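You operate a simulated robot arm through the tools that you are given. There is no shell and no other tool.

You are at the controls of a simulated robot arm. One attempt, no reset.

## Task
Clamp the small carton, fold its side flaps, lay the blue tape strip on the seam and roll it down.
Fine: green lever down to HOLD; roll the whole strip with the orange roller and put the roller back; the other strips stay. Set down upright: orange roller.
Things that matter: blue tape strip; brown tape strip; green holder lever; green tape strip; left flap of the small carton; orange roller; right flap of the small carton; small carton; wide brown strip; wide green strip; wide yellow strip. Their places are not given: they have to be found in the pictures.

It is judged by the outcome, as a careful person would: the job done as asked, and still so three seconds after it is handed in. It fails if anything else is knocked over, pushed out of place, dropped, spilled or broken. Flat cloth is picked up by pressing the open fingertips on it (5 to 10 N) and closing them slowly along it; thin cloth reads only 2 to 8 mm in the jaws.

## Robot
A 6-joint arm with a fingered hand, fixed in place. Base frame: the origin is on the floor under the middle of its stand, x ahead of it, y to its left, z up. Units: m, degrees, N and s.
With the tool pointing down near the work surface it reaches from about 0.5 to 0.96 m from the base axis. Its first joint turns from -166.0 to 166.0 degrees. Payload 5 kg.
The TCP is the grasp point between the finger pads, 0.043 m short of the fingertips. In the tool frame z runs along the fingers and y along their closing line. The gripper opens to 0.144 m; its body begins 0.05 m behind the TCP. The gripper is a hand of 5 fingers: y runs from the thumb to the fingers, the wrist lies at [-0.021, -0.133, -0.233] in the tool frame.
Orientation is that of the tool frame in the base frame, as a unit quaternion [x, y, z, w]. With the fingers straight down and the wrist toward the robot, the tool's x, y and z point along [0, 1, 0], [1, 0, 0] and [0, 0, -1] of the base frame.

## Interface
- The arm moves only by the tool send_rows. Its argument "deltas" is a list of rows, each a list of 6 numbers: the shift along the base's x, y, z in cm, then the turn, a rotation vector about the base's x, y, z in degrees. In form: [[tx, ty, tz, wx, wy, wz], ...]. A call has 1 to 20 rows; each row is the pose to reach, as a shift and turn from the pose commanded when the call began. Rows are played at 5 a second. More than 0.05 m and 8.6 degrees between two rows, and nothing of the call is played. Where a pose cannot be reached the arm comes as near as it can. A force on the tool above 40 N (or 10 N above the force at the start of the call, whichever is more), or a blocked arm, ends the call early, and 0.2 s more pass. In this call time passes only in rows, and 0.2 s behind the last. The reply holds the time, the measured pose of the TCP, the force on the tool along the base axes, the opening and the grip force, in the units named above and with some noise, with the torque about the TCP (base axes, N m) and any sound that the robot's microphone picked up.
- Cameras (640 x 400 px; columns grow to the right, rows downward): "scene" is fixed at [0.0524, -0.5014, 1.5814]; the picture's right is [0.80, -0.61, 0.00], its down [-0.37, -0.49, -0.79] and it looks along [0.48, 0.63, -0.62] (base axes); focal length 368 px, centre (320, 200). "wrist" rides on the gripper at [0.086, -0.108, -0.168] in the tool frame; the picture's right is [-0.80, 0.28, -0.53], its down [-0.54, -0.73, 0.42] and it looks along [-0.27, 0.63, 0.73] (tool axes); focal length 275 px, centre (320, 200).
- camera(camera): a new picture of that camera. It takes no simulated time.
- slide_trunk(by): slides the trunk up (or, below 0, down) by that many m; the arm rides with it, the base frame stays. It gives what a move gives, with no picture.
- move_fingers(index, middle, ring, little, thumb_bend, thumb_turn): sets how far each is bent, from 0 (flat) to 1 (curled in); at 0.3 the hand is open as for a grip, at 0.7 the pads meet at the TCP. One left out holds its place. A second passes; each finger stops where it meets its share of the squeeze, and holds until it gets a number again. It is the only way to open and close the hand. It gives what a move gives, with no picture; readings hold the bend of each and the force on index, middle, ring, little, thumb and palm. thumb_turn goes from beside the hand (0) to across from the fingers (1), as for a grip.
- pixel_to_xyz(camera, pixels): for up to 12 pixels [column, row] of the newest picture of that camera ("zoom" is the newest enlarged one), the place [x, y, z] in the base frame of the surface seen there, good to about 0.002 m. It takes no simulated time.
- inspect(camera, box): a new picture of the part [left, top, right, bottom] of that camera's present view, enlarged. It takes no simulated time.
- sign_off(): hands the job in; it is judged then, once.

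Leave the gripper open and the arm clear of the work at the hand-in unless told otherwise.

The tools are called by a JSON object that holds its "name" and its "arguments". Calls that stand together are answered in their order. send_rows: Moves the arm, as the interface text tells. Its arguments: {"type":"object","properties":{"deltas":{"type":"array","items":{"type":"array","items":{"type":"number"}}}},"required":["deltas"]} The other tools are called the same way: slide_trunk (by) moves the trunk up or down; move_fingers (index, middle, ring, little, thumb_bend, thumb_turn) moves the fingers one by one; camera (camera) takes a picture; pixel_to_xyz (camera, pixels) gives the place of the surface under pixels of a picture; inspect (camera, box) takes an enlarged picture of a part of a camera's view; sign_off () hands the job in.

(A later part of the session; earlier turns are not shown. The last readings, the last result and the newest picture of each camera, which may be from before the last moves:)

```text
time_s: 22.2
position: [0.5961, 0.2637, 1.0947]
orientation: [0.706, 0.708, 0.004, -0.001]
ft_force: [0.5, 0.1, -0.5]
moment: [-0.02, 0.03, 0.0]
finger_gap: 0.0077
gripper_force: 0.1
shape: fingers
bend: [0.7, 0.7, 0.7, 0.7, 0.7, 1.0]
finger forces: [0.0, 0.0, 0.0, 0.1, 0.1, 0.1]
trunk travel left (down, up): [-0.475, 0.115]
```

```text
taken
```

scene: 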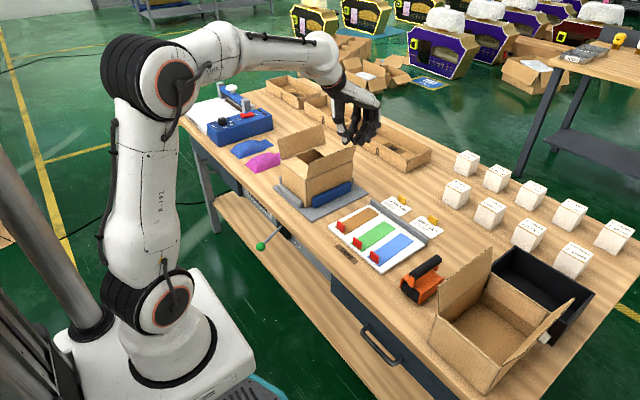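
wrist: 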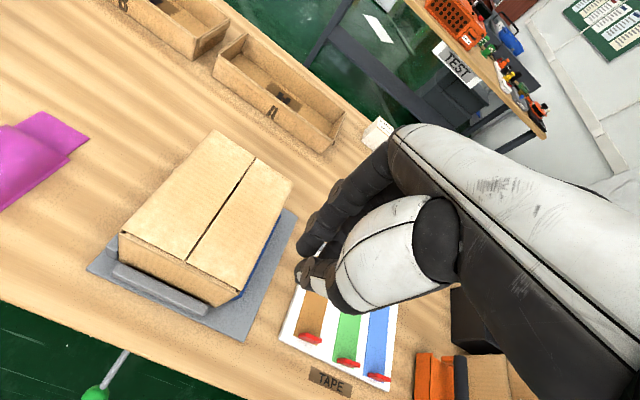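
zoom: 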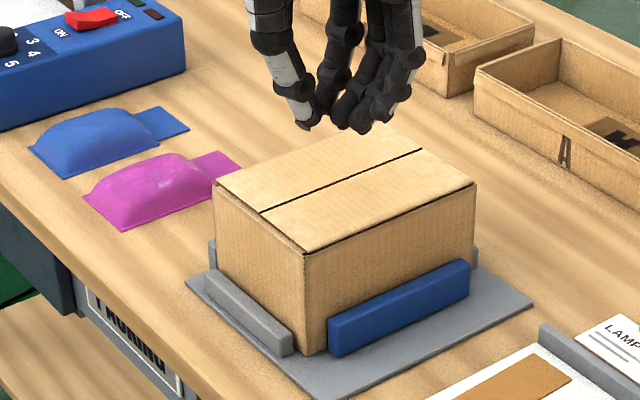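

Both flaps lie flat with a clean seam and the lever is still down. I measure the seam and top corners exactly.

{"name": "pixel_to_xyz", "arguments": {"camera": "zoom", "pixels": [[262, 212], [422, 150], [340, 181], [305, 250], [218, 190], [472, 185], [290, 225], [240, 200], [420, 190], [300, 175], [395, 130], [310, 345]]}}

{"name": "pixel_to_xyz", "arguments": {"camera": "wrist", "pixels": [[190, 261], [252, 162], [222, 210], [378, 377], [367, 373], [390, 381], [385, 308], [367, 308], [398, 310], [345, 362], [310, 339], [105, 390]]}}

```text
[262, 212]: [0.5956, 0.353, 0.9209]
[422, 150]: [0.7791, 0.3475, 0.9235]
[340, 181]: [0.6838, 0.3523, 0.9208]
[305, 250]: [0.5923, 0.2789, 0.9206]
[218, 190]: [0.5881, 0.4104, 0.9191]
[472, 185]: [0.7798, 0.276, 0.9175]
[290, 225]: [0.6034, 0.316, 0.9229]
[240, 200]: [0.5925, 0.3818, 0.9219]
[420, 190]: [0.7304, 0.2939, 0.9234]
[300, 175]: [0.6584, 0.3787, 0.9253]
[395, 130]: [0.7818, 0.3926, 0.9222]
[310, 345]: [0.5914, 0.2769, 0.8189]
```

```text
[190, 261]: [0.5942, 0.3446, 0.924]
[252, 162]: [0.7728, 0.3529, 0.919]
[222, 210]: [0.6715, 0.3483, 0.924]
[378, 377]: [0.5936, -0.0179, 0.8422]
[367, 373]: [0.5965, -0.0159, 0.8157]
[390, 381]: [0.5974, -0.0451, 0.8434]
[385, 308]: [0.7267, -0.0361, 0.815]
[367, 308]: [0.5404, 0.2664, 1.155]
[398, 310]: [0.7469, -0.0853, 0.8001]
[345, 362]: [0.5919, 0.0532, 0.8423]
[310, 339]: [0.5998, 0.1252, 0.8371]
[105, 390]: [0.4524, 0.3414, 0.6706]
```

Seam is at y≈0.349, x 0.594–0.780, z≈0.922. Now for the tape: I open index, middle and thumb partway, straighten ring and little out of the way, and travel high to above the blue strip's red tab with a 4° yaw to match it.

{"name": "move_fingers", "arguments": {"index": 0.45, "middle": 0.45, "ring": 0.1, "little": 0.1, "thumb_bend": 0.45, "thumb_turn": 1.0}}

{"name": "send_rows", "arguments": {"deltas": [[0, -4.5, 0, 0, 0, 0], [0, -9, 0, 0, 0, 1], [0.1, -13.5, 0, 0, 0, 2], [0.1, -18, 0, 0, 0, 3], [0.2, -22.5, -2, 0, 0, 4], [0.2, -26.5, -4, 0, 0, 4.2], [0.2, -28.7, -7, 0, 0, 4.2]]}}

{"name": "camera", "arguments": {"camera": "scene"}}

{"name": "inspect", "arguments": {"camera": "scene", "box": [310, 130, 450, 270]}}

{"name": "camera", "arguments": {"camera": "wrist"}}

```text
time_s: 23.2
position: [0.5965, 0.2636, 1.0966]
orientation: [0.707, 0.707, 0.005, 0.0]
ft_force: [0.3, 0.3, 0.3]
moment: [-0.01, 0.0, 0.01]
finger_gap: 0.0959
gripper_force: 0.0
shape: fingers
bend: [0.45, 0.45, 0.1, 0.1, 0.45, 0.99]
finger forces: [0.1, 0.0, 0.1, 0.0, 0.1, 0.0]
trunk travel left (down, up): [-0.475, 0.115]
```

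```text
time_s: 24.9
position: [0.5964, -0.024, 1.0302]
orientation: [0.681, 0.732, 0.004, -0.002]
ft_force: [0.3, -0.1, 0.4]
moment: [0.02, 0.0, 0.01]
finger_gap: 0.0963
gripper_force: 0.0
shape: fingers
bend: [0.45, 0.45, 0.1, 0.1, 0.45, 0.99]
finger forces: [0.0, 0.1, 0.1, 0.0, 0.0, 0.0]
trunk travel left (down, up): [-0.475, 0.115]
```

```text
taken
```

scene: 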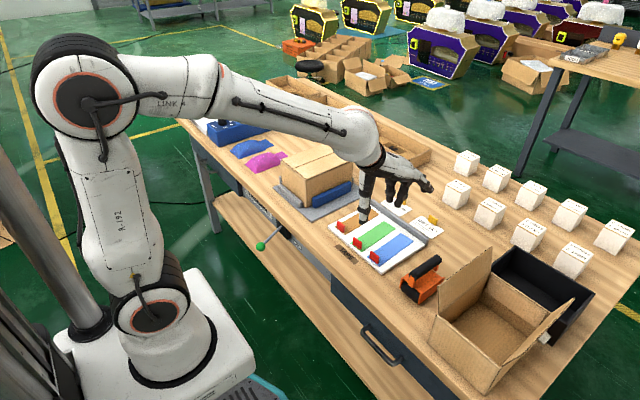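

```text
2.86 times, centred on (380, 200) of scene
```

zoom: 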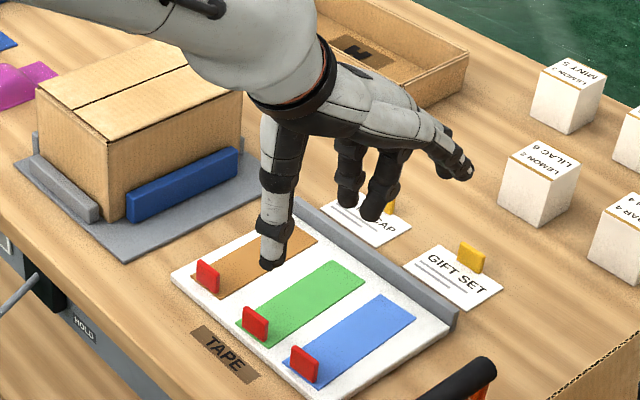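

```text
taken
```

wrist: 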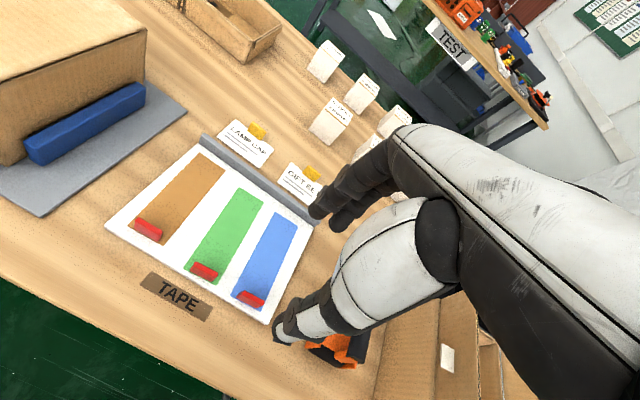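

The projected tab position agrees with the calibration. I'll measure the open fingertip positions to know their heights before descending.

{"name": "pixel_to_xyz", "arguments": {"camera": "zoom", "pixels": [[268, 265], [280, 250], [350, 202], [372, 214], [370, 200], [465, 172], [455, 175], [272, 230], [345, 175], [305, 365], [290, 350], [318, 370]]}}

{"name": "pixel_to_xyz", "arguments": {"camera": "wrist", "pixels": [[278, 330], [285, 340], [318, 212], [340, 222], [250, 298], [238, 292], [262, 305], [335, 190], [275, 215], [243, 295], [255, 291], [305, 220]]}}

```text
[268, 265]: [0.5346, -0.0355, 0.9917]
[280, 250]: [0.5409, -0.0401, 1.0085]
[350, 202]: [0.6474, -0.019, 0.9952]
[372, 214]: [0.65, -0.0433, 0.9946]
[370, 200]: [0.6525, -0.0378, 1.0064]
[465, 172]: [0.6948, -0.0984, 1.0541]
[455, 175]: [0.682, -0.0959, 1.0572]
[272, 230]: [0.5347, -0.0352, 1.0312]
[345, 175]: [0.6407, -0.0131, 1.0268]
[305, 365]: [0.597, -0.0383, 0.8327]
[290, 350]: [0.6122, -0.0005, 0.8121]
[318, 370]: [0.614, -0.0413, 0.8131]
```

```text
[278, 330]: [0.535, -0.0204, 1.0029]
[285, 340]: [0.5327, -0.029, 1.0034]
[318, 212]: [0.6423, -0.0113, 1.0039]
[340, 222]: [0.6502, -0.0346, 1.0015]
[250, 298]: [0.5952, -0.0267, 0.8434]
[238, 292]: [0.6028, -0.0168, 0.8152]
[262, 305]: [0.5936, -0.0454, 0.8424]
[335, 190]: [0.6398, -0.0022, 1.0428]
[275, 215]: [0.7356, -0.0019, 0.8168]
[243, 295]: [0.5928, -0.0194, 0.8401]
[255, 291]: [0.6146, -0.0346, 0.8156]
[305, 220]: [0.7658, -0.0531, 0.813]
```

Thumb sits ~5 mm and index/middle straddle around the tab's centre; fingertips are ~4 cm below the TCP. I shift −0.4 cm in y and descend to TCP z≈0.865 so tips are just above the strip around the tab.

{"name": "send_rows", "arguments": {"deltas": [[0.1, -0.4, -4, 0, 0, 0], [0.15, -0.4, -8, 0, 0, 0], [0.15, -0.4, -12, 0, 0, 0], [0.15, -0.4, -15, 0, 0, 0], [0.15, -0.4, -16.4, 0, 0, 0]]}}

{"name": "inspect", "arguments": {"camera": "scene", "box": [340, 190, 440, 280]}}

{"name": "camera", "arguments": {"camera": "wrist"}}

```text
time_s: 26.1
position: [0.5994, -0.0291, 0.8649]
orientation: [0.681, 0.733, 0.005, 0.0]
ft_force: [0.0, -0.1, 1.8]
moment: [-0.01, -0.1, -0.01]
finger_gap: 0.0961
gripper_force: 0.5
shape: fingers
bend: [0.45, 0.45, 0.1, 0.1, 0.45, 0.99]
finger forces: [0.0, 1.2, 0.0, 0.1, 0.0, 0.0]
trunk travel left (down, up): [-0.475, 0.115]
```

```text
4.44 times, centred on (390, 235) of scene
```

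zoom: 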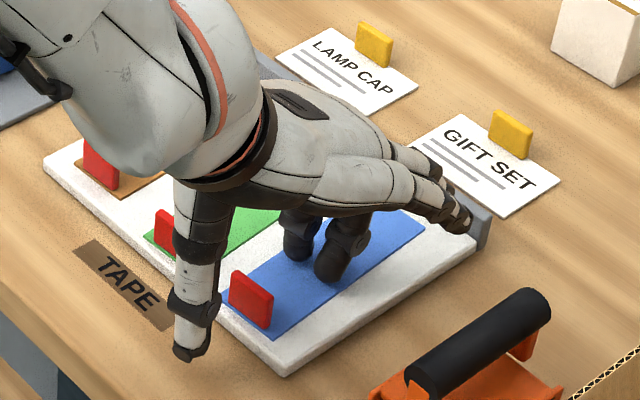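

```text
taken
```

wrist: 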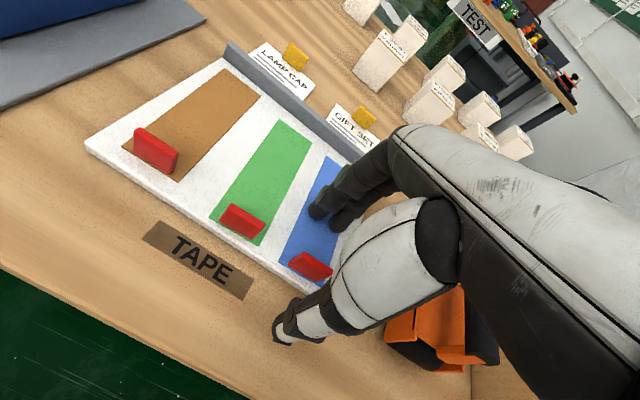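

The middle fingertip just touches (1.2 N), so I raise 4 mm and then close gradually around the tab.

{"name": "send_rows", "arguments": {"deltas": [[0, 0, 0.4, 0, 0, 0]]}}

{"name": "move_fingers", "arguments": {"index": 0.6, "middle": 0.6, "thumb_bend": 0.6}}

{"name": "inspect", "arguments": {"camera": "scene", "box": [340, 190, 440, 280]}}

{"name": "camera", "arguments": {"camera": "wrist"}}

```text
time_s: 26.4
position: [0.6, -0.0279, 0.8672]
orientation: [0.681, 0.732, 0.004, 0.0]
ft_force: [0.7, 0.7, -0.4]
moment: [-0.01, -0.02, 0.01]
finger_gap: 0.0962
gripper_force: 0.1
shape: fingers
bend: [0.45, 0.45, 0.1, 0.1, 0.45, 0.99]
finger forces: [0.1, 0.0, 0.0, 0.0, 0.0, 0.0]
trunk travel left (down, up): [-0.475, 0.115]
```

```text
time_s: 27.4
position: [0.5989, -0.029, 0.8677]
orientation: [0.681, 0.733, 0.004, -0.001]
ft_force: [-0.7, -0.3, -0.5]
moment: [0.01, -0.02, -0.01]
finger_gap: 0.0429
gripper_force: 0.1
shape: fingers
bend: [0.6, 0.6, 0.1, 0.1, 0.6, 1.0]
finger forces: [0.0, 0.0, 0.1, 0.1, 0.1, 0.0]
trunk travel left (down, up): [-0.475, 0.115]
```

```text
4.44 times, centred on (390, 235) of scene
```

zoom: 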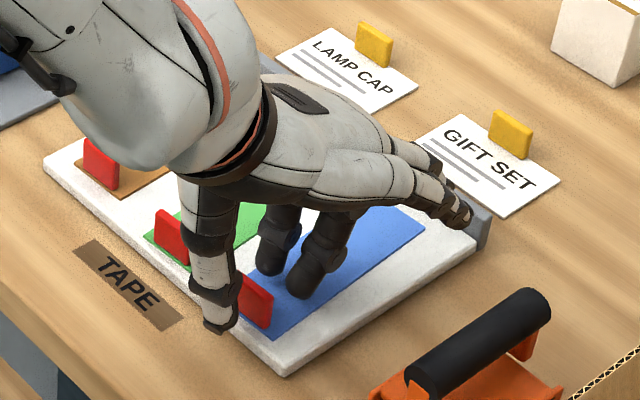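

```text
taken
```

wrist: 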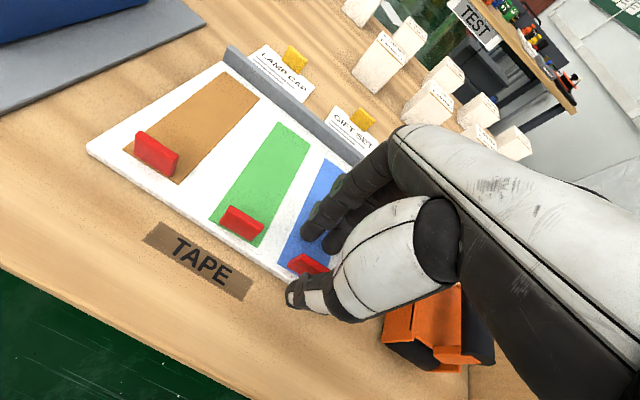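

Thumb and fingers bracket the tab centrally. I continue closing in small increments.

{"name": "move_fingers", "arguments": {"index": 0.67, "middle": 0.67, "thumb_bend": 0.67}}

{"name": "move_fingers", "arguments": {"index": 0.72, "middle": 0.72, "thumb_bend": 0.72}}

{"name": "inspect", "arguments": {"camera": "scene", "box": [340, 190, 440, 280]}}

{"name": "camera", "arguments": {"camera": "wrist"}}

```text
time_s: 28.4
position: [0.6, -0.0284, 0.8665]
orientation: [0.681, 0.732, 0.004, 0.0]
ft_force: [1.4, 0.0, -0.1]
moment: [0.0, -0.01, 0.02]
finger_gap: 0.0186
gripper_force: 0.0
shape: fingers
bend: [0.67, 0.67, 0.1, 0.1, 0.67, 1.0]
finger forces: [0.1, 0.1, 0.0, 0.0, 0.0, 0.0]
trunk travel left (down, up): [-0.475, 0.115]
```

```text
time_s: 29.4
position: [0.5994, -0.0282, 0.8669]
orientation: [0.681, 0.732, 0.004, -0.001]
ft_force: [0.8, -0.3, 0.3]
moment: [0.03, 0.0, 0.04]
finger_gap: 0.0106
gripper_force: 7.7
shape: fingers
bend: [0.71, 0.71, 0.1, 0.1, 0.69, 1.0]
finger forces: [4.5, 3.0, 0.1, 0.0, 7.5, 0.1]
trunk travel left (down, up): [-0.475, 0.115]
```

```text
4.44 times, centred on (390, 235) of scene
```

zoom: 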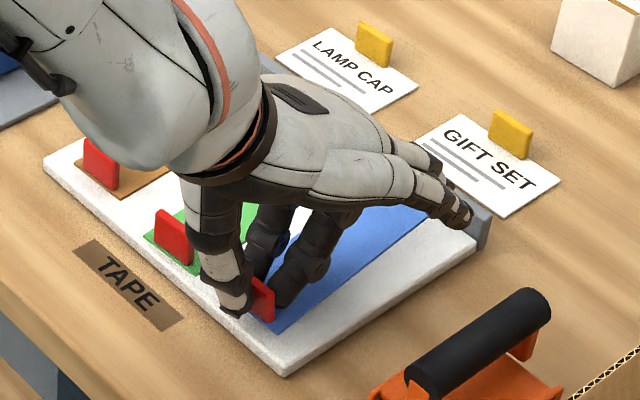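

```text
taken
```

wrist: 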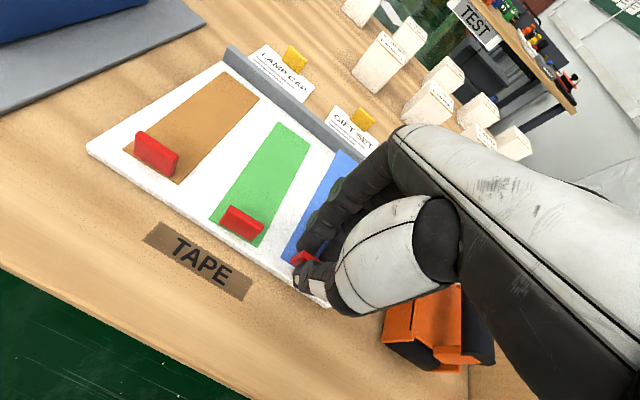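

The tab is held (7.5 N thumb, 4.5/3.0 N fingers). I tighten a bit, then lift slowly 3 cm to see whether the strip comes with it.

{"name": "move_fingers", "arguments": {"index": 0.78, "middle": 0.78, "thumb_bend": 0.76}}

{"name": "send_rows", "arguments": {"deltas": [[0, 0, 0.5, 0, 0, 0], [0, 0, 1, 0, 0, 0], [0, 0, 2, 0, 0, 0], [0, 0, 3.5, 0, 0, 0], [0, 0, 5, 0, 0, 0]]}}

{"name": "inspect", "arguments": {"camera": "scene", "box": [320, 170, 450, 280]}}

{"name": "camera", "arguments": {"camera": "wrist"}}

```text
time_s: 30.4
position: [0.5995, -0.0285, 0.8672]
orientation: [0.681, 0.733, 0.004, -0.001]
ft_force: [0.0, 0.2, 0.3]
moment: [-0.01, -0.02, -0.01]
finger_gap: 0.0104
gripper_force: 19.0
shape: fingers
bend: [0.73, 0.76, 0.1, 0.1, 0.68, 1.0]
finger forces: [7.4, 11.6, 0.3, 0.0, 18.9, 0.0]
trunk travel left (down, up): [-0.475, 0.115]
```

```text
time_s: 31.6
position: [0.6002, -0.0285, 0.9193]
orientation: [0.68, 0.733, 0.005, -0.001]
ft_force: [0.4, 0.2, -0.1]
moment: [-0.02, 0.0, -0.01]
finger_gap: 0.01
gripper_force: 19.3
shape: fingers
bend: [0.74, 0.76, 0.1, 0.1, 0.68, 1.0]
finger forces: [7.5, 11.5, 0.3, 0.0, 19.0, 0.1]
trunk travel left (down, up): [-0.475, 0.115]
```

```text
3.64 times, centred on (385, 225) of scene
```

zoom: 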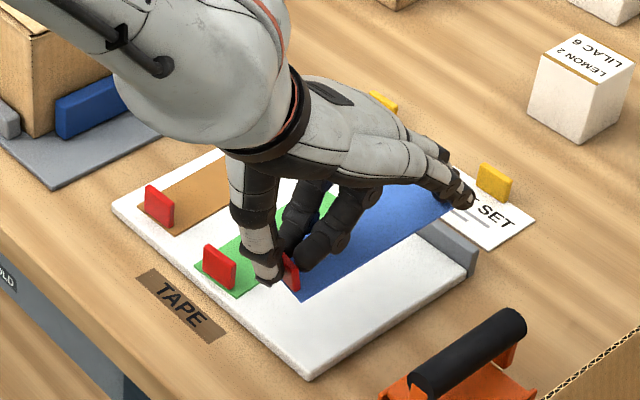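

```text
taken
```

wrist: 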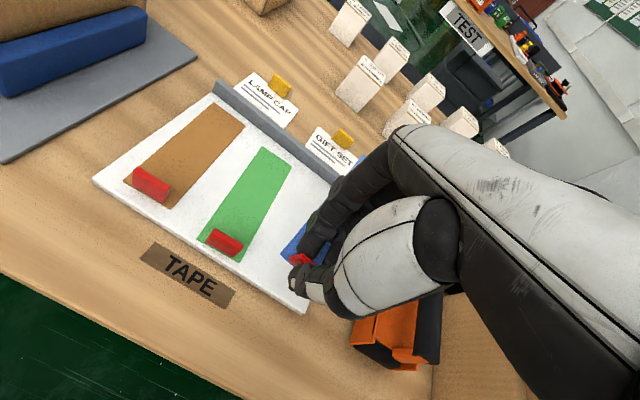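

The strip came up with the tab, held level, and the other strips stayed. I raise it further and carry it to above the carton seam, turning −4° so it runs along the seam.

{"name": "send_rows", "arguments": {"deltas": [[0, 0, 4, 0, 0, 0], [0, 0, 8, 0, 0, 0], [0, 0, 12, 0, 0, 0], [0, 0, 15, 0, 0, 0], [0.2, 3, 16, 0, 0, -0.5], [0.5, 7, 16, 0, 0, -1], [0.8, 11, 16, 0, 0, -1.5], [1, 15, 16, 0, 0, -2], [1.2, 19, 16, 0, 0, -2.5], [1.4, 23, 16, 0, 0, -3], [1.5, 27, 16, 0, 0, -3.5], [1.6, 31, 16, 0, 0, -4], [1.8, 35, 16, 0, 0, -4], [1.8, 37.5, 15, 0, 0, -4], [1.8, 38.4, 13, 0, 0, -4]]}}

{"name": "inspect", "arguments": {"camera": "scene", "box": [240, 70, 400, 220]}}

{"name": "camera", "arguments": {"camera": "wrist"}}

```text
time_s: 34.9
position: [0.6196, 0.3579, 1.0482]
orientation: [0.706, 0.709, 0.004, 0.0]
ft_force: [-0.9, -0.6, -0.7]
moment: [0.03, 0.01, 0.0]
finger_gap: 0.0098
gripper_force: 19.1
shape: fingers
bend: [0.74, 0.76, 0.1, 0.1, 0.68, 1.0]
finger forces: [7.7, 11.2, 0.3, 0.0, 18.9, 0.0]
trunk travel left (down, up): [-0.475, 0.115]
```

```text
2.67 times, centred on (320, 145) of scene
```

zoom: 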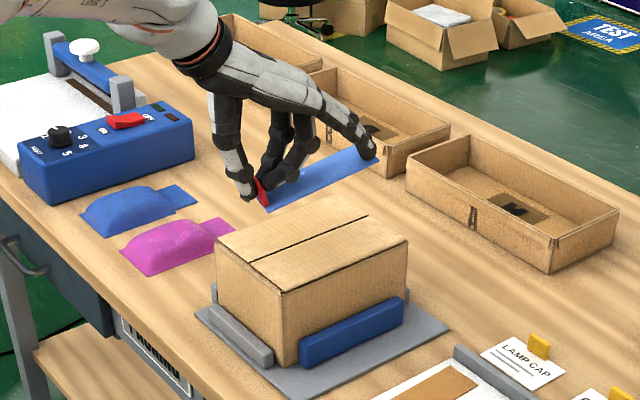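

```text
taken
```

wrist: 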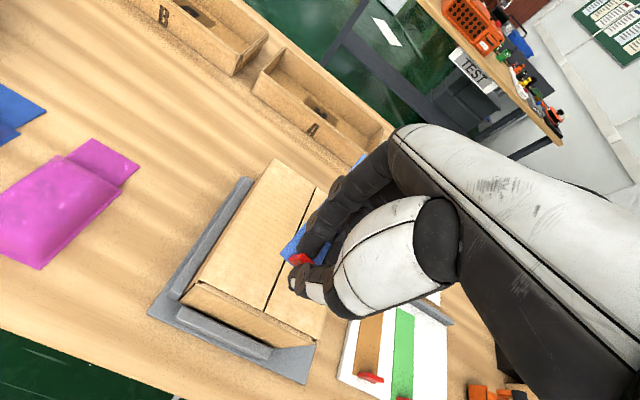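

The strip hangs level above the carton. I zoom in to measure its corner positions relative to the hand.

{"name": "inspect", "arguments": {"camera": "scene", "box": [320, 110, 400, 160]}}

{"name": "inspect", "arguments": {"camera": "scene", "box": [325, 115, 390, 155]}}

```text
8.00 times, centred on (360, 135) of scene
```

zoom: 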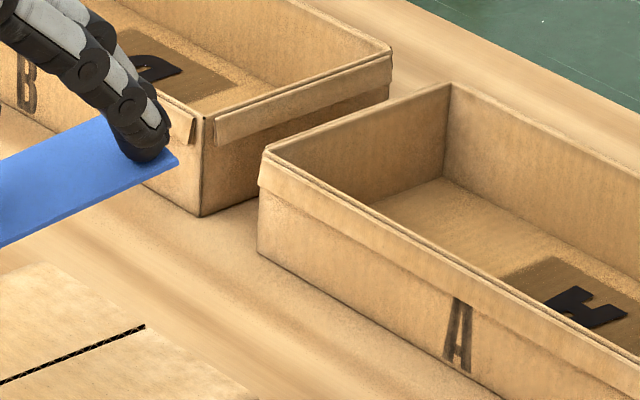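

```text
9.85 times, centred on (358, 135) of scene
```

zoom: 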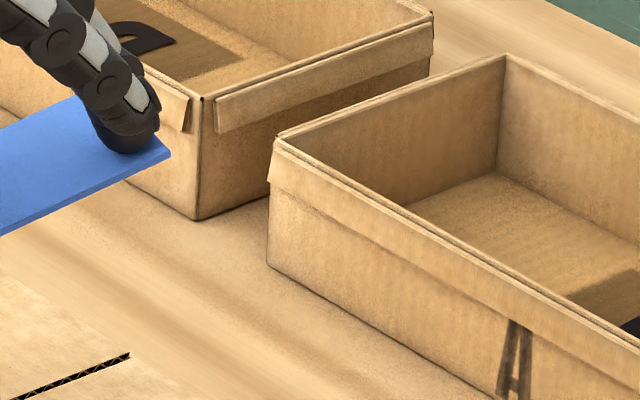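

{"name": "inspect", "arguments": {"camera": "scene", "box": [284, 115, 356, 160]}}

```text
8.89 times, centred on (320, 138) of scene
```

zoom: 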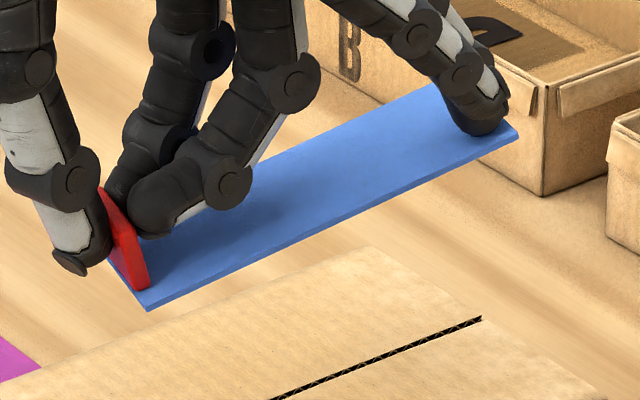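

The strip and its right edge are clearly visible. Measuring points on it.

{"name": "pixel_to_xyz", "arguments": {"camera": "zoom", "pixels": [[148, 306], [516, 133], [330, 222], [430, 90], [250, 230], [400, 150], [145, 285], [440, 320], [280, 395], [120, 250], [280, 160], [478, 104]]}}

{"name": "inspect", "arguments": {"camera": "wrist", "box": [270, 140, 390, 300]}}

```text
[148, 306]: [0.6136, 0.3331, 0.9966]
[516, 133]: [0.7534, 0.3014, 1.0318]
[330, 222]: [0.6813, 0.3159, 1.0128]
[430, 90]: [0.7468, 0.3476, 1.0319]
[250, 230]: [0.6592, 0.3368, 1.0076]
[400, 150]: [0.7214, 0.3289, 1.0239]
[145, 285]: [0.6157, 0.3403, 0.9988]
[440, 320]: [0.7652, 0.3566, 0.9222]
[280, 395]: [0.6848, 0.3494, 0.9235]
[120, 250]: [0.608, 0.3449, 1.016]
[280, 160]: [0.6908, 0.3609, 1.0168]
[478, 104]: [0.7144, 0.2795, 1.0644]
```

```text
2.50 times, centred on (330, 220) of wrist
```

zoom: 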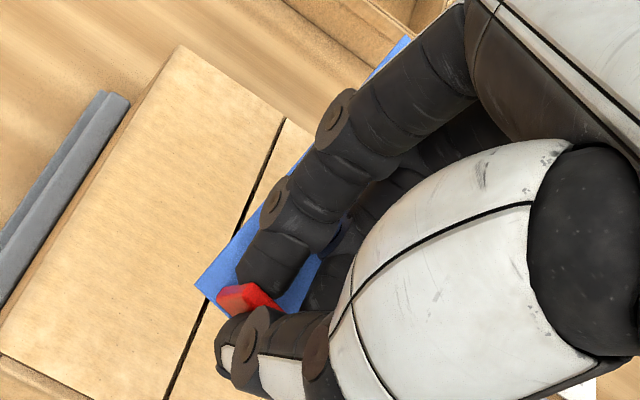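

The strip slipped in the grip: far end is raised ~14° and it's yawed about −13°. I'll correct by turning the hand (rotation vector about (−3.7, 14.3, 12.1)°) so the strip is level and along the seam, then measure again.

{"name": "send_rows", "arguments": {"deltas": [[0.2, 0, 0.4, -0.93, 3.6, 3.0], [0.3, -0.1, 0.8, -1.87, 7.15, 6.05], [0.5, -0.15, 1.0, -2.8, 10.7, 9.1], [0.6, -0.2, 1.0, -3.73, 14.3, 12.1], [0.6, -0.2, 1.0, -3.73, 14.3, 12.1]]}}

{"name": "inspect", "arguments": {"camera": "scene", "box": [284, 115, 356, 160]}}

```text
time_s: 36.0
position: [0.6238, 0.3554, 1.0584]
orientation: [0.621, 0.773, -0.106, -0.067]
ft_force: [0.6, -0.2, 0.0]
moment: [0.03, 0.01, 0.0]
finger_gap: 0.01
gripper_force: 19.1
shape: fingers
bend: [0.74, 0.76, 0.1, 0.1, 0.68, 1.0]
finger forces: [7.8, 11.3, 0.3, 0.1, 18.9, 0.0]
trunk travel left (down, up): [-0.475, 0.115]
```

```text
8.89 times, centred on (320, 138) of scene
```

zoom: 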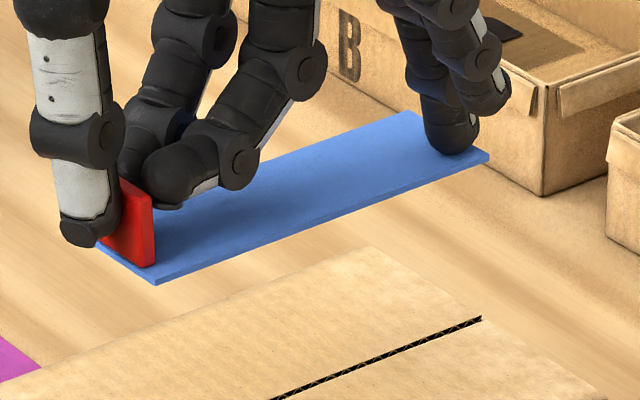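

Looks aligned and level. Measuring the strip again, plus the nearby ring/little tips.

{"name": "pixel_to_xyz", "arguments": {"camera": "zoom", "pixels": [[156, 278], [487, 155], [410, 113], [320, 217], [290, 170], [370, 160], [100, 246], [250, 220], [450, 148], [500, 100], [150, 262], [420, 325]]}}

{"name": "inspect", "arguments": {"camera": "wrist", "box": [230, 140, 390, 300]}}

```text
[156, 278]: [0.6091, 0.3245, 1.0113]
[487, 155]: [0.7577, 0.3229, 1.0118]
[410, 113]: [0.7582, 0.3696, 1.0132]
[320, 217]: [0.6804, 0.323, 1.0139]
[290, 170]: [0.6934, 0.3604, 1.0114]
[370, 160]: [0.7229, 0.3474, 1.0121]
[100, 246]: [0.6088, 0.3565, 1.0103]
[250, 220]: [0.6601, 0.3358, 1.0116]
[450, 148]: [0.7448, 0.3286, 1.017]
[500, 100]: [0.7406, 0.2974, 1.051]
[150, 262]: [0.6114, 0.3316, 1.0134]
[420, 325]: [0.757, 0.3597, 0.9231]
```

```text
2.50 times, centred on (310, 220) of wrist
```

zoom: 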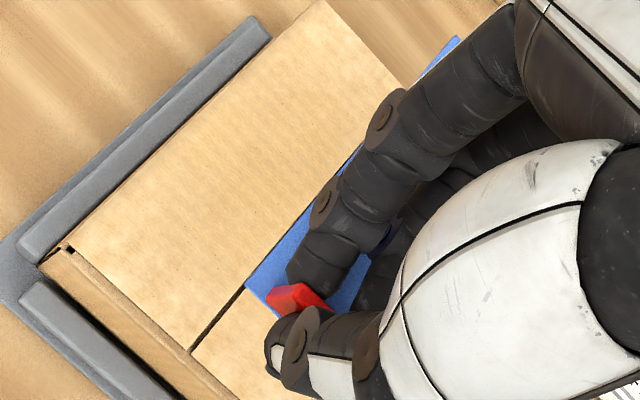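

Strip is level (z≈1.012) and along x; its centre is at (0.6835, 0.3465), so it needs +0.35 cm x, +0.2 cm y. I lower it to about 7 mm above the carton.

{"name": "send_rows", "arguments": {"deltas": [[0.35, 0.2, -2.5, 0, 0, 0.5], [0.35, 0.2, -5, 0, 0, 0.5], [0.35, 0.2, -7, 0, 0, 0.5], [0.35, 0.2, -8.0, 0, 0, 0.5], [0.35, 0.2, -8.0, 0, 0, 0.5]]}}

{"name": "inspect", "arguments": {"camera": "scene", "box": [280, 130, 360, 190]}}

```text
time_s: 37.2
position: [0.6263, 0.3565, 0.9757]
orientation: [0.619, 0.775, -0.106, -0.067]
ft_force: [0.3, -0.2, 0.0]
moment: [0.02, 0.01, 0.02]
finger_gap: 0.0098
gripper_force: 19.2
shape: fingers
bend: [0.74, 0.76, 0.1, 0.1, 0.68, 1.0]
finger forces: [7.9, 11.2, 0.4, 0.1, 18.9, 0.0]
trunk travel left (down, up): [-0.475, 0.115]
```

```text
6.67 times, centred on (320, 160) of scene
```

zoom: 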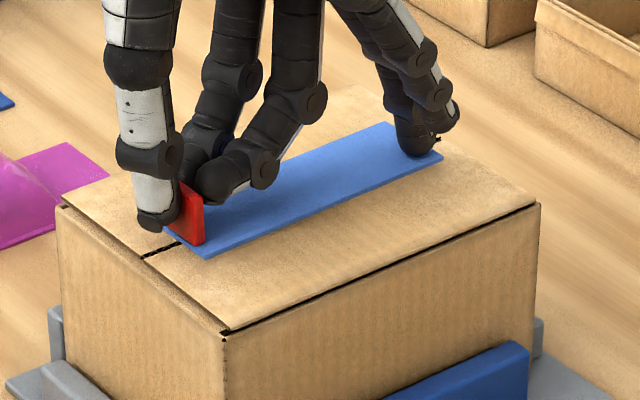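

The strip is a few mm above the carton. Measuring its corners against the seam before the final touch-down.

{"name": "pixel_to_xyz", "arguments": {"camera": "zoom", "pixels": [[207, 254], [441, 155], [382, 125], [330, 203], [168, 228], [150, 252], [438, 138], [300, 180], [228, 328], [530, 205], [64, 205], [250, 190]]}}

{"name": "inspect", "arguments": {"camera": "wrist", "box": [230, 140, 390, 300]}}

```text
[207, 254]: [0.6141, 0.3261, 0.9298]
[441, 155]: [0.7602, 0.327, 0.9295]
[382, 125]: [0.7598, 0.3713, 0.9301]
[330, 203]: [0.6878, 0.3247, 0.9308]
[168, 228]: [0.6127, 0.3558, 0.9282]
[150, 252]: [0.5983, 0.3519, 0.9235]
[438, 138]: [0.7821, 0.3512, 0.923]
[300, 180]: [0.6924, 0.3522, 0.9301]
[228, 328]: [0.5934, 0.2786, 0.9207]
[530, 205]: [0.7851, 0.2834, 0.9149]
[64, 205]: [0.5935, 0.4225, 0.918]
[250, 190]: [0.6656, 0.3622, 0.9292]
```

```text
2.50 times, centred on (310, 220) of wrist
```

zoom: 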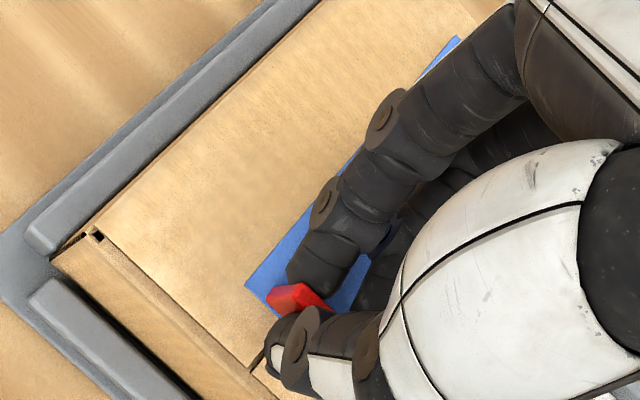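

Seam is at y≈0.3515 and the strip centre at 0.349, so I shift +0.25 cm in y and lower gently onto the seam.

{"name": "send_rows", "arguments": {"deltas": [[0, 0.25, 0, 0, 0, 0], [0, 0.25, -0.2, 0, 0, 0], [0, 0.25, -0.35, 0, 0, 0], [0, 0.25, -0.5, 0, 0, 0]]}}

{"name": "inspect", "arguments": {"camera": "scene", "box": [280, 130, 360, 190]}}

```text
time_s: 38.2
position: [0.628, 0.3584, 0.9724]
orientation: [0.62, 0.775, -0.106, -0.066]
ft_force: [-1.3, -1.7, 2.2]
moment: [0.01, 0.03, 0.01]
finger_gap: 0.0099
gripper_force: 18.7
shape: fingers
bend: [0.74, 0.76, 0.1, 0.1, 0.68, 1.0]
finger forces: [8.3, 10.7, 0.2, 0.0, 19.3, 0.0]
trunk travel left (down, up): [-0.475, 0.115]
```

```text
6.67 times, centred on (320, 160) of scene
```

zoom: 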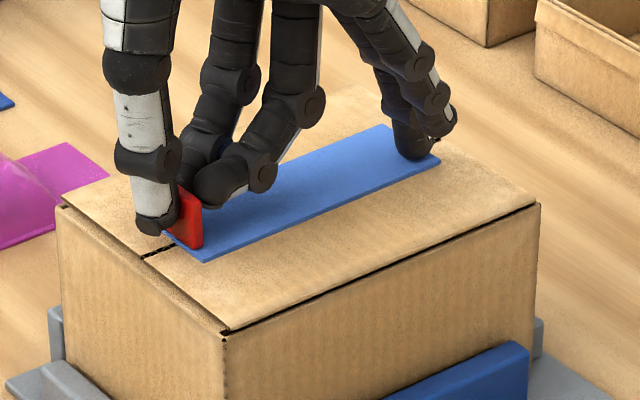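

Touching with ~2 N. I check the alignment, then release by opening just slightly so the fingers clear the tab.

{"name": "pixel_to_xyz", "arguments": {"camera": "zoom", "pixels": [[205, 257], [439, 158], [380, 128], [330, 206], [166, 231], [148, 254], [300, 180], [250, 190], [270, 228]]}}

{"name": "move_fingers", "arguments": {"thumb_bend": 0.62, "index": 0.69, "middle": 0.69}}

{"name": "inspect", "arguments": {"camera": "scene", "box": [280, 130, 360, 190]}}

```text
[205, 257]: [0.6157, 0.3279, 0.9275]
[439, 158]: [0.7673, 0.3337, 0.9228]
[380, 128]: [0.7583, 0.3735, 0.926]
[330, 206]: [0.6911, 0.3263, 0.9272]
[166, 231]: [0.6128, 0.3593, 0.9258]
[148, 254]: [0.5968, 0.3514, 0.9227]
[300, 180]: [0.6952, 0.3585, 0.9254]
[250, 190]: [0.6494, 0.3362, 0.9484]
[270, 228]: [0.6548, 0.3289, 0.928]
```

```text
time_s: 39.2
position: [0.6272, 0.3579, 0.9704]
orientation: [0.619, 0.775, -0.106, -0.066]
ft_force: [0.5, 0.1, -0.1]
moment: [0.0, 0.03, 0.02]
finger_gap: 0.0225
gripper_force: 0.4
shape: fingers
bend: [0.69, 0.69, 0.1, 0.1, 0.62, 1.0]
finger forces: [0.3, 0.0, 0.0, 0.0, 0.1, 0.0]
trunk travel left (down, up): [-0.475, 0.115]
```

```text
6.67 times, centred on (320, 160) of scene
```

zoom: 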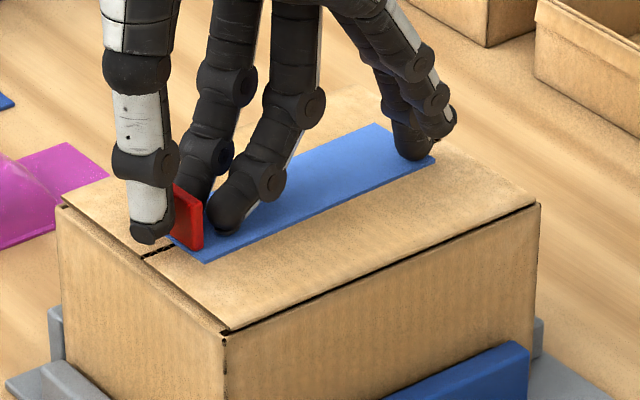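

The fingers have let go of the tab. Now I lift straight up (along with a touch of −x so nothing drags), then measure the strip.

{"name": "send_rows", "arguments": {"deltas": [[0, 0, 0.5, 0, 0, 0], [0, 0, 1.5, 0, 0, 0], [0, 0, 3, 0, 0, 0], [0, 0, 6, 0, 0, 0], [-1, -2, 10, 0, 0, 0]]}}

{"name": "inspect", "arguments": {"camera": "scene", "box": [280, 130, 360, 190]}}

{"name": "camera", "arguments": {"camera": "wrist"}}

```text
time_s: 40.5
position: [0.6177, 0.3387, 1.0716]
orientation: [0.619, 0.775, -0.106, -0.067]
ft_force: [-0.1, -0.3, -1.4]
moment: [-0.02, 0.01, 0.0]
finger_gap: 0.0227
gripper_force: 0.0
shape: fingers
bend: [0.69, 0.69, 0.1, 0.1, 0.62, 1.0]
finger forces: [0.1, 0.1, 0.0, 0.0, 0.0, 0.0]
trunk travel left (down, up): [-0.475, 0.115]
```

```text
6.67 times, centred on (320, 160) of scene
```

zoom: 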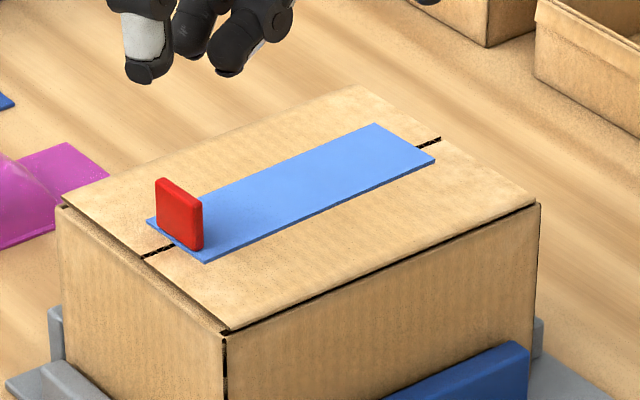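

```text
taken
```

wrist: 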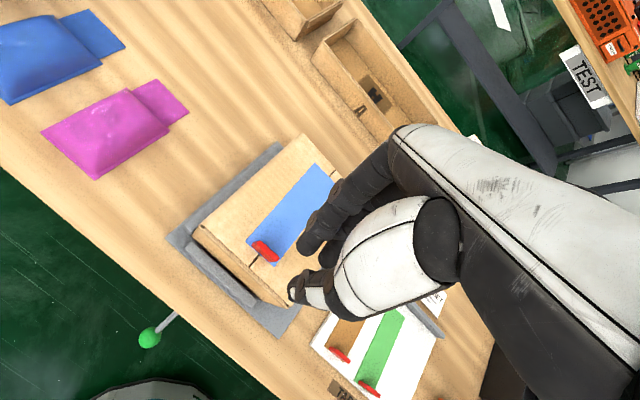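

The strip lies on the seam. Measuring its final corners against the seam.

{"name": "pixel_to_xyz", "arguments": {"camera": "zoom", "pixels": [[205, 260], [434, 159], [375, 126], [148, 222], [146, 255], [172, 243], [438, 140], [425, 147], [330, 205], [270, 170], [195, 205], [160, 185]]}}

```text
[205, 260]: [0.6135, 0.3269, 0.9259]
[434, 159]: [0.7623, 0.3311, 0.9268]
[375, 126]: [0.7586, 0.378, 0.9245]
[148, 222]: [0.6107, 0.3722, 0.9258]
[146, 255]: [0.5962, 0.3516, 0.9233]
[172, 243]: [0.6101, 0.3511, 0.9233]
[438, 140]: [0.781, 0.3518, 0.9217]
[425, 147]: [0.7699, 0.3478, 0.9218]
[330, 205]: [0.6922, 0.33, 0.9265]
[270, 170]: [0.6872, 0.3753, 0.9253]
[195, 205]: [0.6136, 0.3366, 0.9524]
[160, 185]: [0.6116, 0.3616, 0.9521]
```

The strip is centred on the seam (centre (0.686, 0.352), within ~2° of the seam), tab end at x≈0.612. Next is the roller; I'll rise, open the hand and turn it 90° so it closes across the roller's handle.

{"name": "move_fingers", "arguments": {"index": 0.4, "middle": 0.4, "ring": 0.4, "little": 0.4, "thumb_bend": 0.4, "thumb_turn": 1.0}}

{"name": "send_rows", "arguments": {"deltas": [[0, 0, 4, 0, 0, 0], [0, 0, 8, 0, 0, 0], [0.3, -2, 9, 1.32, -0.83, 7.68], [0.6, -4, 9, 2.64, -1.66, 15.36], [0.9, -6, 9, 3.96, -2.49, 23.04], [1.2, -8, 9, 5.28, -3.32, 30.72], [1.5, -10.5, 9, 6.6, -4.15, 38.4], [1.8, -13, 9, 7.92, -4.98, 46.08], [2.1, -15.5, 9, 9.24, -5.81, 53.76], [2.4, -18, 9, 10.56, -6.64, 61.44], [2.7, -20.5, 9, 11.88, -7.47, 69.12], [3, -23, 9, 13.2, -8.3, 76.8]]}}

{"name": "camera", "arguments": {"camera": "scene"}}

{"name": "camera", "arguments": {"camera": "wrist"}}

```text
time_s: 41.5
position: [0.6166, 0.3391, 1.0721]
orientation: [0.619, 0.775, -0.106, -0.066]
ft_force: [-0.2, -0.1, 0.0]
moment: [0.02, -0.01, 0.02]
finger_gap: 0.1138
gripper_force: 0.0
shape: fingers
bend: [0.4, 0.4, 0.4, 0.4, 0.4, 0.99]
finger forces: [0.1, 0.1, 0.1, 0.0, 0.1, 0.1]
trunk travel left (down, up): [-0.475, 0.115]
```

```text
time_s: 44.0
position: [0.6478, 0.1078, 1.1638]
orientation: [-0.002, 1.0, 0.002, 0.001]
ft_force: [-0.5, 0.0, -0.2]
moment: [0.0, 0.01, -0.02]
finger_gap: 0.114
gripper_force: 0.0
shape: fingers
bend: [0.4, 0.4, 0.4, 0.4, 0.4, 0.99]
finger forces: [0.0, 0.0, 0.0, 0.1, 0.1, 0.1]
trunk travel left (down, up): [-0.475, 0.115]
```

```text
taken
```

scene: 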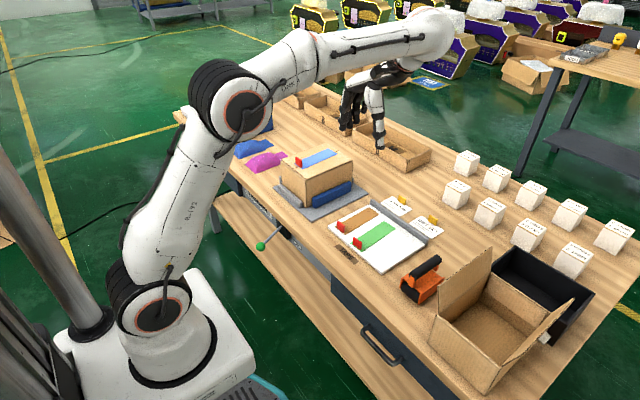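

```text
taken
```

wrist: 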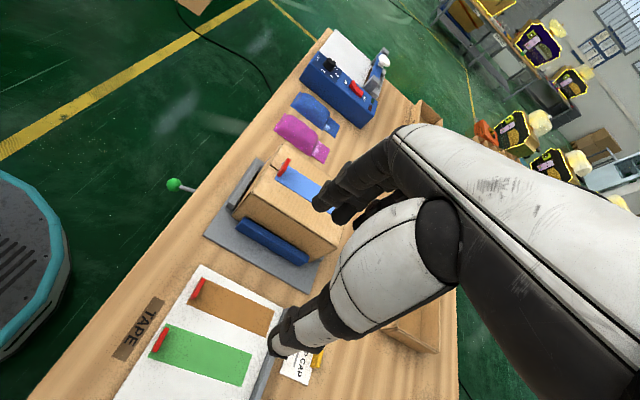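

Orientation is exactly as wanted. Before grasping, I test in free air whether the arm reaches the far end of the rolling path (TCP ≈ (0.81, 0.352)).

{"name": "send_rows", "arguments": {"deltas": [[2, 4, 0, 0, 0, 0], [4, 8, 0, 0, 0, 0], [6, 12, 0, 0, 0, 0], [8, 16, 0, 0, 0, 0], [10, 20, -2, 0, 0, 0], [12, 24.2, -4, 0, 0, 0], [14, 24.2, -8, 0, 0, 0], [16.2, 24.2, -10, 0, 0, 0]]}}

{"name": "camera", "arguments": {"camera": "scene"}}

```text
refused: row 6 steps farther than a row can; nothing moved
```

```text
taken
```

scene: 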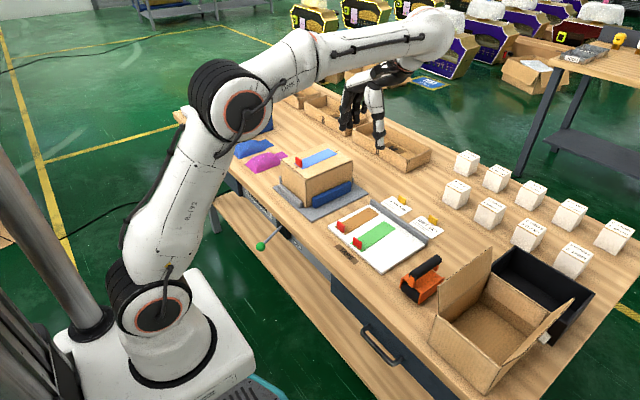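

One row stepped slightly too far; I resend with more rows.

{"name": "send_rows", "arguments": {"deltas": [[2, 4, 0, 0, 0, 0], [4, 8, 0, 0, 0, 0], [6, 12, 0, 0, 0, 0], [8, 16, 0, 0, 0, 0], [10, 20, -1, 0, 0, 0], [11, 23, -3, 0, 0, 0], [12, 24.2, -6, 0, 0, 0], [14, 24.2, -9, 0, 0, 0], [16.2, 24.2, -10, 0, 0, 0]]}}

{"name": "camera", "arguments": {"camera": "scene"}}

```text
time_s: 46.0
position: [0.7421, 0.338, 1.0647]
orientation: [-0.002, 1.0, 0.001, 0.0]
ft_force: [0.1, 0.0, -2.0]
moment: [-0.01, 0.03, 0.02]
finger_gap: 0.1141
gripper_force: 0.2
shape: fingers
bend: [0.4, 0.4, 0.4, 0.4, 0.4, 0.99]
finger forces: [0.0, 0.0, 0.0, 0.0, 0.0, 0.0]
out of reach, approached as far as the arm can: row 4, 5, 6, 7, 8, 9
trunk travel left (down, up): [-0.475, 0.115]
```

```text
taken
```

scene: 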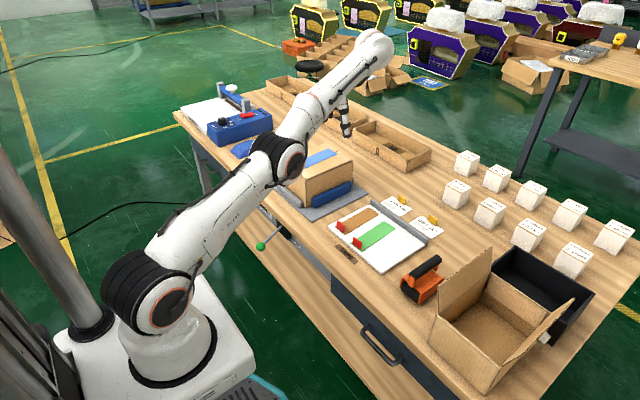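

The arm tops out at (0.742, 0.338): it is stretched upward. Raising the trunk should help, so let me check the shoulder and wrist heights.

{"name": "pixel_to_xyz", "arguments": {"camera": "scene", "pixels": [[155, 300], [280, 160], [375, 45], [345, 130], [125, 285], [165, 345], [390, 50]]}}

{"name": "inspect", "arguments": {"camera": "scene", "box": [280, 20, 420, 160]}}

```text
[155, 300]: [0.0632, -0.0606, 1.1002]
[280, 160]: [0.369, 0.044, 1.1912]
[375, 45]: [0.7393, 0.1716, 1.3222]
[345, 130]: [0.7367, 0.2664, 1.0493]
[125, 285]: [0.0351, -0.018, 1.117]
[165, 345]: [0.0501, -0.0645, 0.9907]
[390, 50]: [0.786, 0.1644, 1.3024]
```

```text
2.86 times, centred on (350, 90) of scene
```

zoom: 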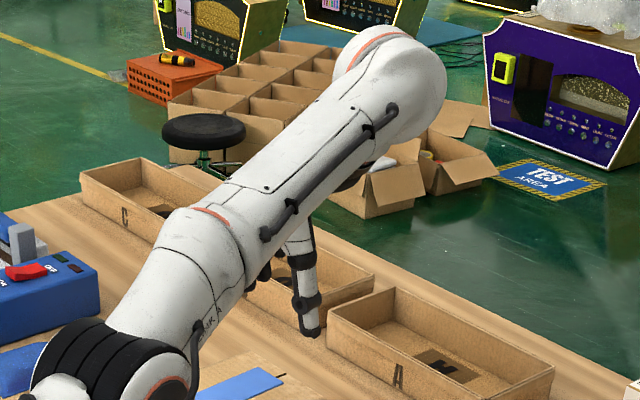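

Shoulder height is ~1.08 and the wrist radius limit is ~0.78 m. Tilting the hand toward −x (nose-down roller) will bring the wrist closer, so the far end becomes reachable. I look closely at the roller's shape to plan that.

{"name": "inspect", "arguments": {"camera": "scene", "box": [395, 250, 447, 308]}}

{"name": "pixel_to_xyz", "arguments": {"camera": "zoom", "pixels": [[200, 200], [210, 245], [320, 320], [300, 270], [320, 380], [335, 300], [255, 185], [440, 60], [350, 110], [270, 170], [480, 180], [250, 220]]}}

```text
6.90 times, centred on (421, 279) of scene
```

zoom: 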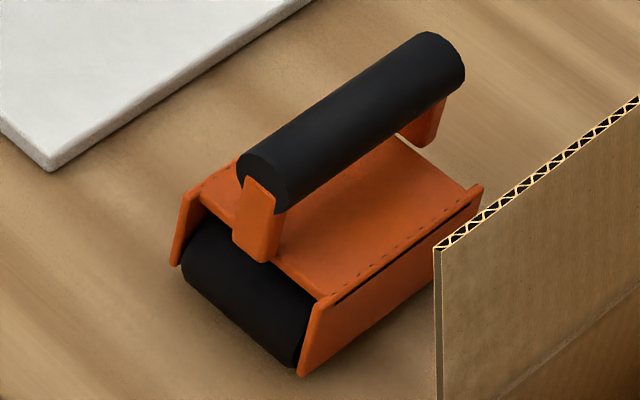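

```text
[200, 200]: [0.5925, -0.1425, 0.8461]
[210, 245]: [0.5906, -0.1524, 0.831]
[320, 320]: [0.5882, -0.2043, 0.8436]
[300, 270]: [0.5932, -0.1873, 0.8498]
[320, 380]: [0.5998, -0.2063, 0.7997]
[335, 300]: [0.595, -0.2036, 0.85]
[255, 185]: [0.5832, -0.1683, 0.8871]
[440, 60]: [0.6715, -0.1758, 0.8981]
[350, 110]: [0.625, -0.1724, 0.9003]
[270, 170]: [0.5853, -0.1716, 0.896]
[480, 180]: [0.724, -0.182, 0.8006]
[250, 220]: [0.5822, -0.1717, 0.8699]
```

I query the side plate's lower edge and roller front more precisely to see how it rests.

{"name": "pixel_to_xyz", "arguments": {"camera": "zoom", "pixels": [[303, 368], [302, 374], [340, 345], [400, 302], [430, 280], [240, 320], [270, 345], [290, 362], [185, 268], [178, 262], [310, 345], [230, 290]]}}

```text
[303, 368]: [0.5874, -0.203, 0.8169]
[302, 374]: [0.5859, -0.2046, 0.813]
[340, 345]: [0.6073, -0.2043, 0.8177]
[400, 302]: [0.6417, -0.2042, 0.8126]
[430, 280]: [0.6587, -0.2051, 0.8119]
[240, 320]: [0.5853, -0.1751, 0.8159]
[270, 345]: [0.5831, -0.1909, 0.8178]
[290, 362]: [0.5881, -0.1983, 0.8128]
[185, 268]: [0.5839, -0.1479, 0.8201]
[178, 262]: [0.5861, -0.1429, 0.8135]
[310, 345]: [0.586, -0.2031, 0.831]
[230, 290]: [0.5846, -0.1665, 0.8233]
```

The plates' undersides are ~11 mm off the table and the roller axis is at about (0.603, z 0.82), r≈0.02, so I can tilt it nose-down ~15° while rolling, which solves reach. Now I travel to above the roller handle at (0.606, −0.172).

{"name": "send_rows", "arguments": {"deltas": [[-2, -3, 2, 0, 0, 0], [-4, -6, 5, 0, 0, 0], [-6, -10, 7, 0, 0, 0], [-8, -14, 8, 0, 0, 0], [-9, -18.5, 8, 0, 0, 0], [-10, -23, 8, 0, 0, 0], [-11, -27.5, 8, 0, 0, 0], [-12, -32, 8, 0, 0, 0], [-12.5, -36.5, 8, 0, 0, 0], [-13, -41, 8, 0, 0, 0], [-13.4, -45.5, 7.5, 0, 0, 0], [-13.6, -49, 7, 0, 0, 0], [-13.6, -51, 6, 0, 0, 0]]}}

{"name": "move_fingers", "arguments": {"index": 0.5, "middle": 0.5, "ring": 0.5, "little": 0.5, "thumb_bend": 0.5}}

{"name": "camera", "arguments": {"camera": "scene"}}

{"name": "camera", "arguments": {"camera": "wrist"}}

```text
time_s: 48.9
position: [0.6004, -0.1729, 1.1292]
orientation: [-0.001, 1.0, 0.0, 0.003]
ft_force: [-1.5, 0.5, 2.9]
moment: [-0.09, -0.19, -0.01]
finger_gap: 0.1142
gripper_force: 0.0
shape: fingers
bend: [0.4, 0.4, 0.4, 0.4, 0.4, 0.99]
finger forces: [0.0, 0.0, 0.1, 0.0, 0.1, 0.0]
out of reach, approached as far as the arm can: row 1, 2, 3, 4, 5, 6, 7, 8, 9
trunk travel left (down, up): [-0.475, 0.115]
```

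```text
time_s: 49.9
position: [0.603, -0.173, 1.1259]
orientation: [0.001, 1.0, 0.001, 0.0]
ft_force: [-0.3, 0.3, 0.4]
moment: [-0.01, 0.02, 0.0]
finger_gap: 0.0791
gripper_force: 0.0
shape: fingers
bend: [0.5, 0.5, 0.5, 0.5, 0.5, 1.0]
finger forces: [0.1, 0.0, 0.0, 0.1, 0.0, 0.1]
trunk travel left (down, up): [-0.475, 0.115]
```

```text
taken
```

scene: 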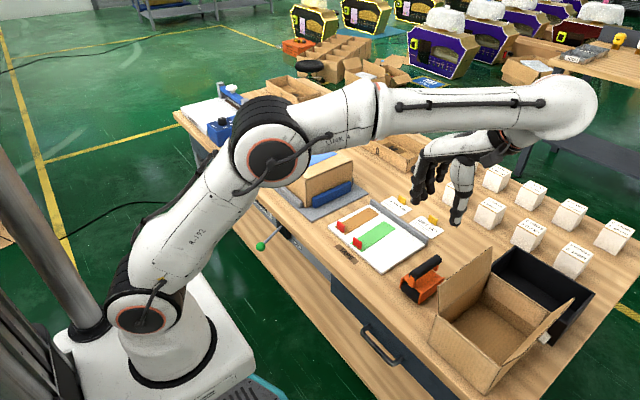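

```text
taken
```

wrist: 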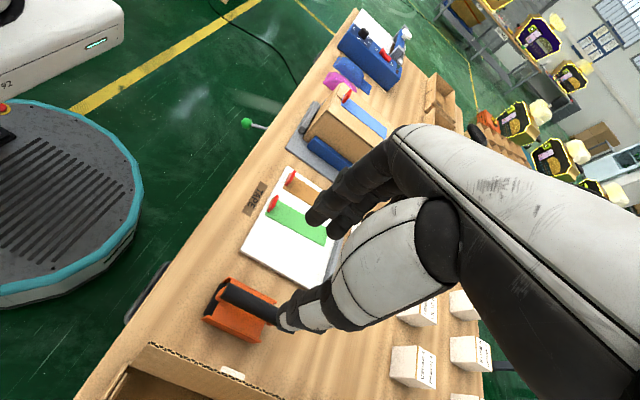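

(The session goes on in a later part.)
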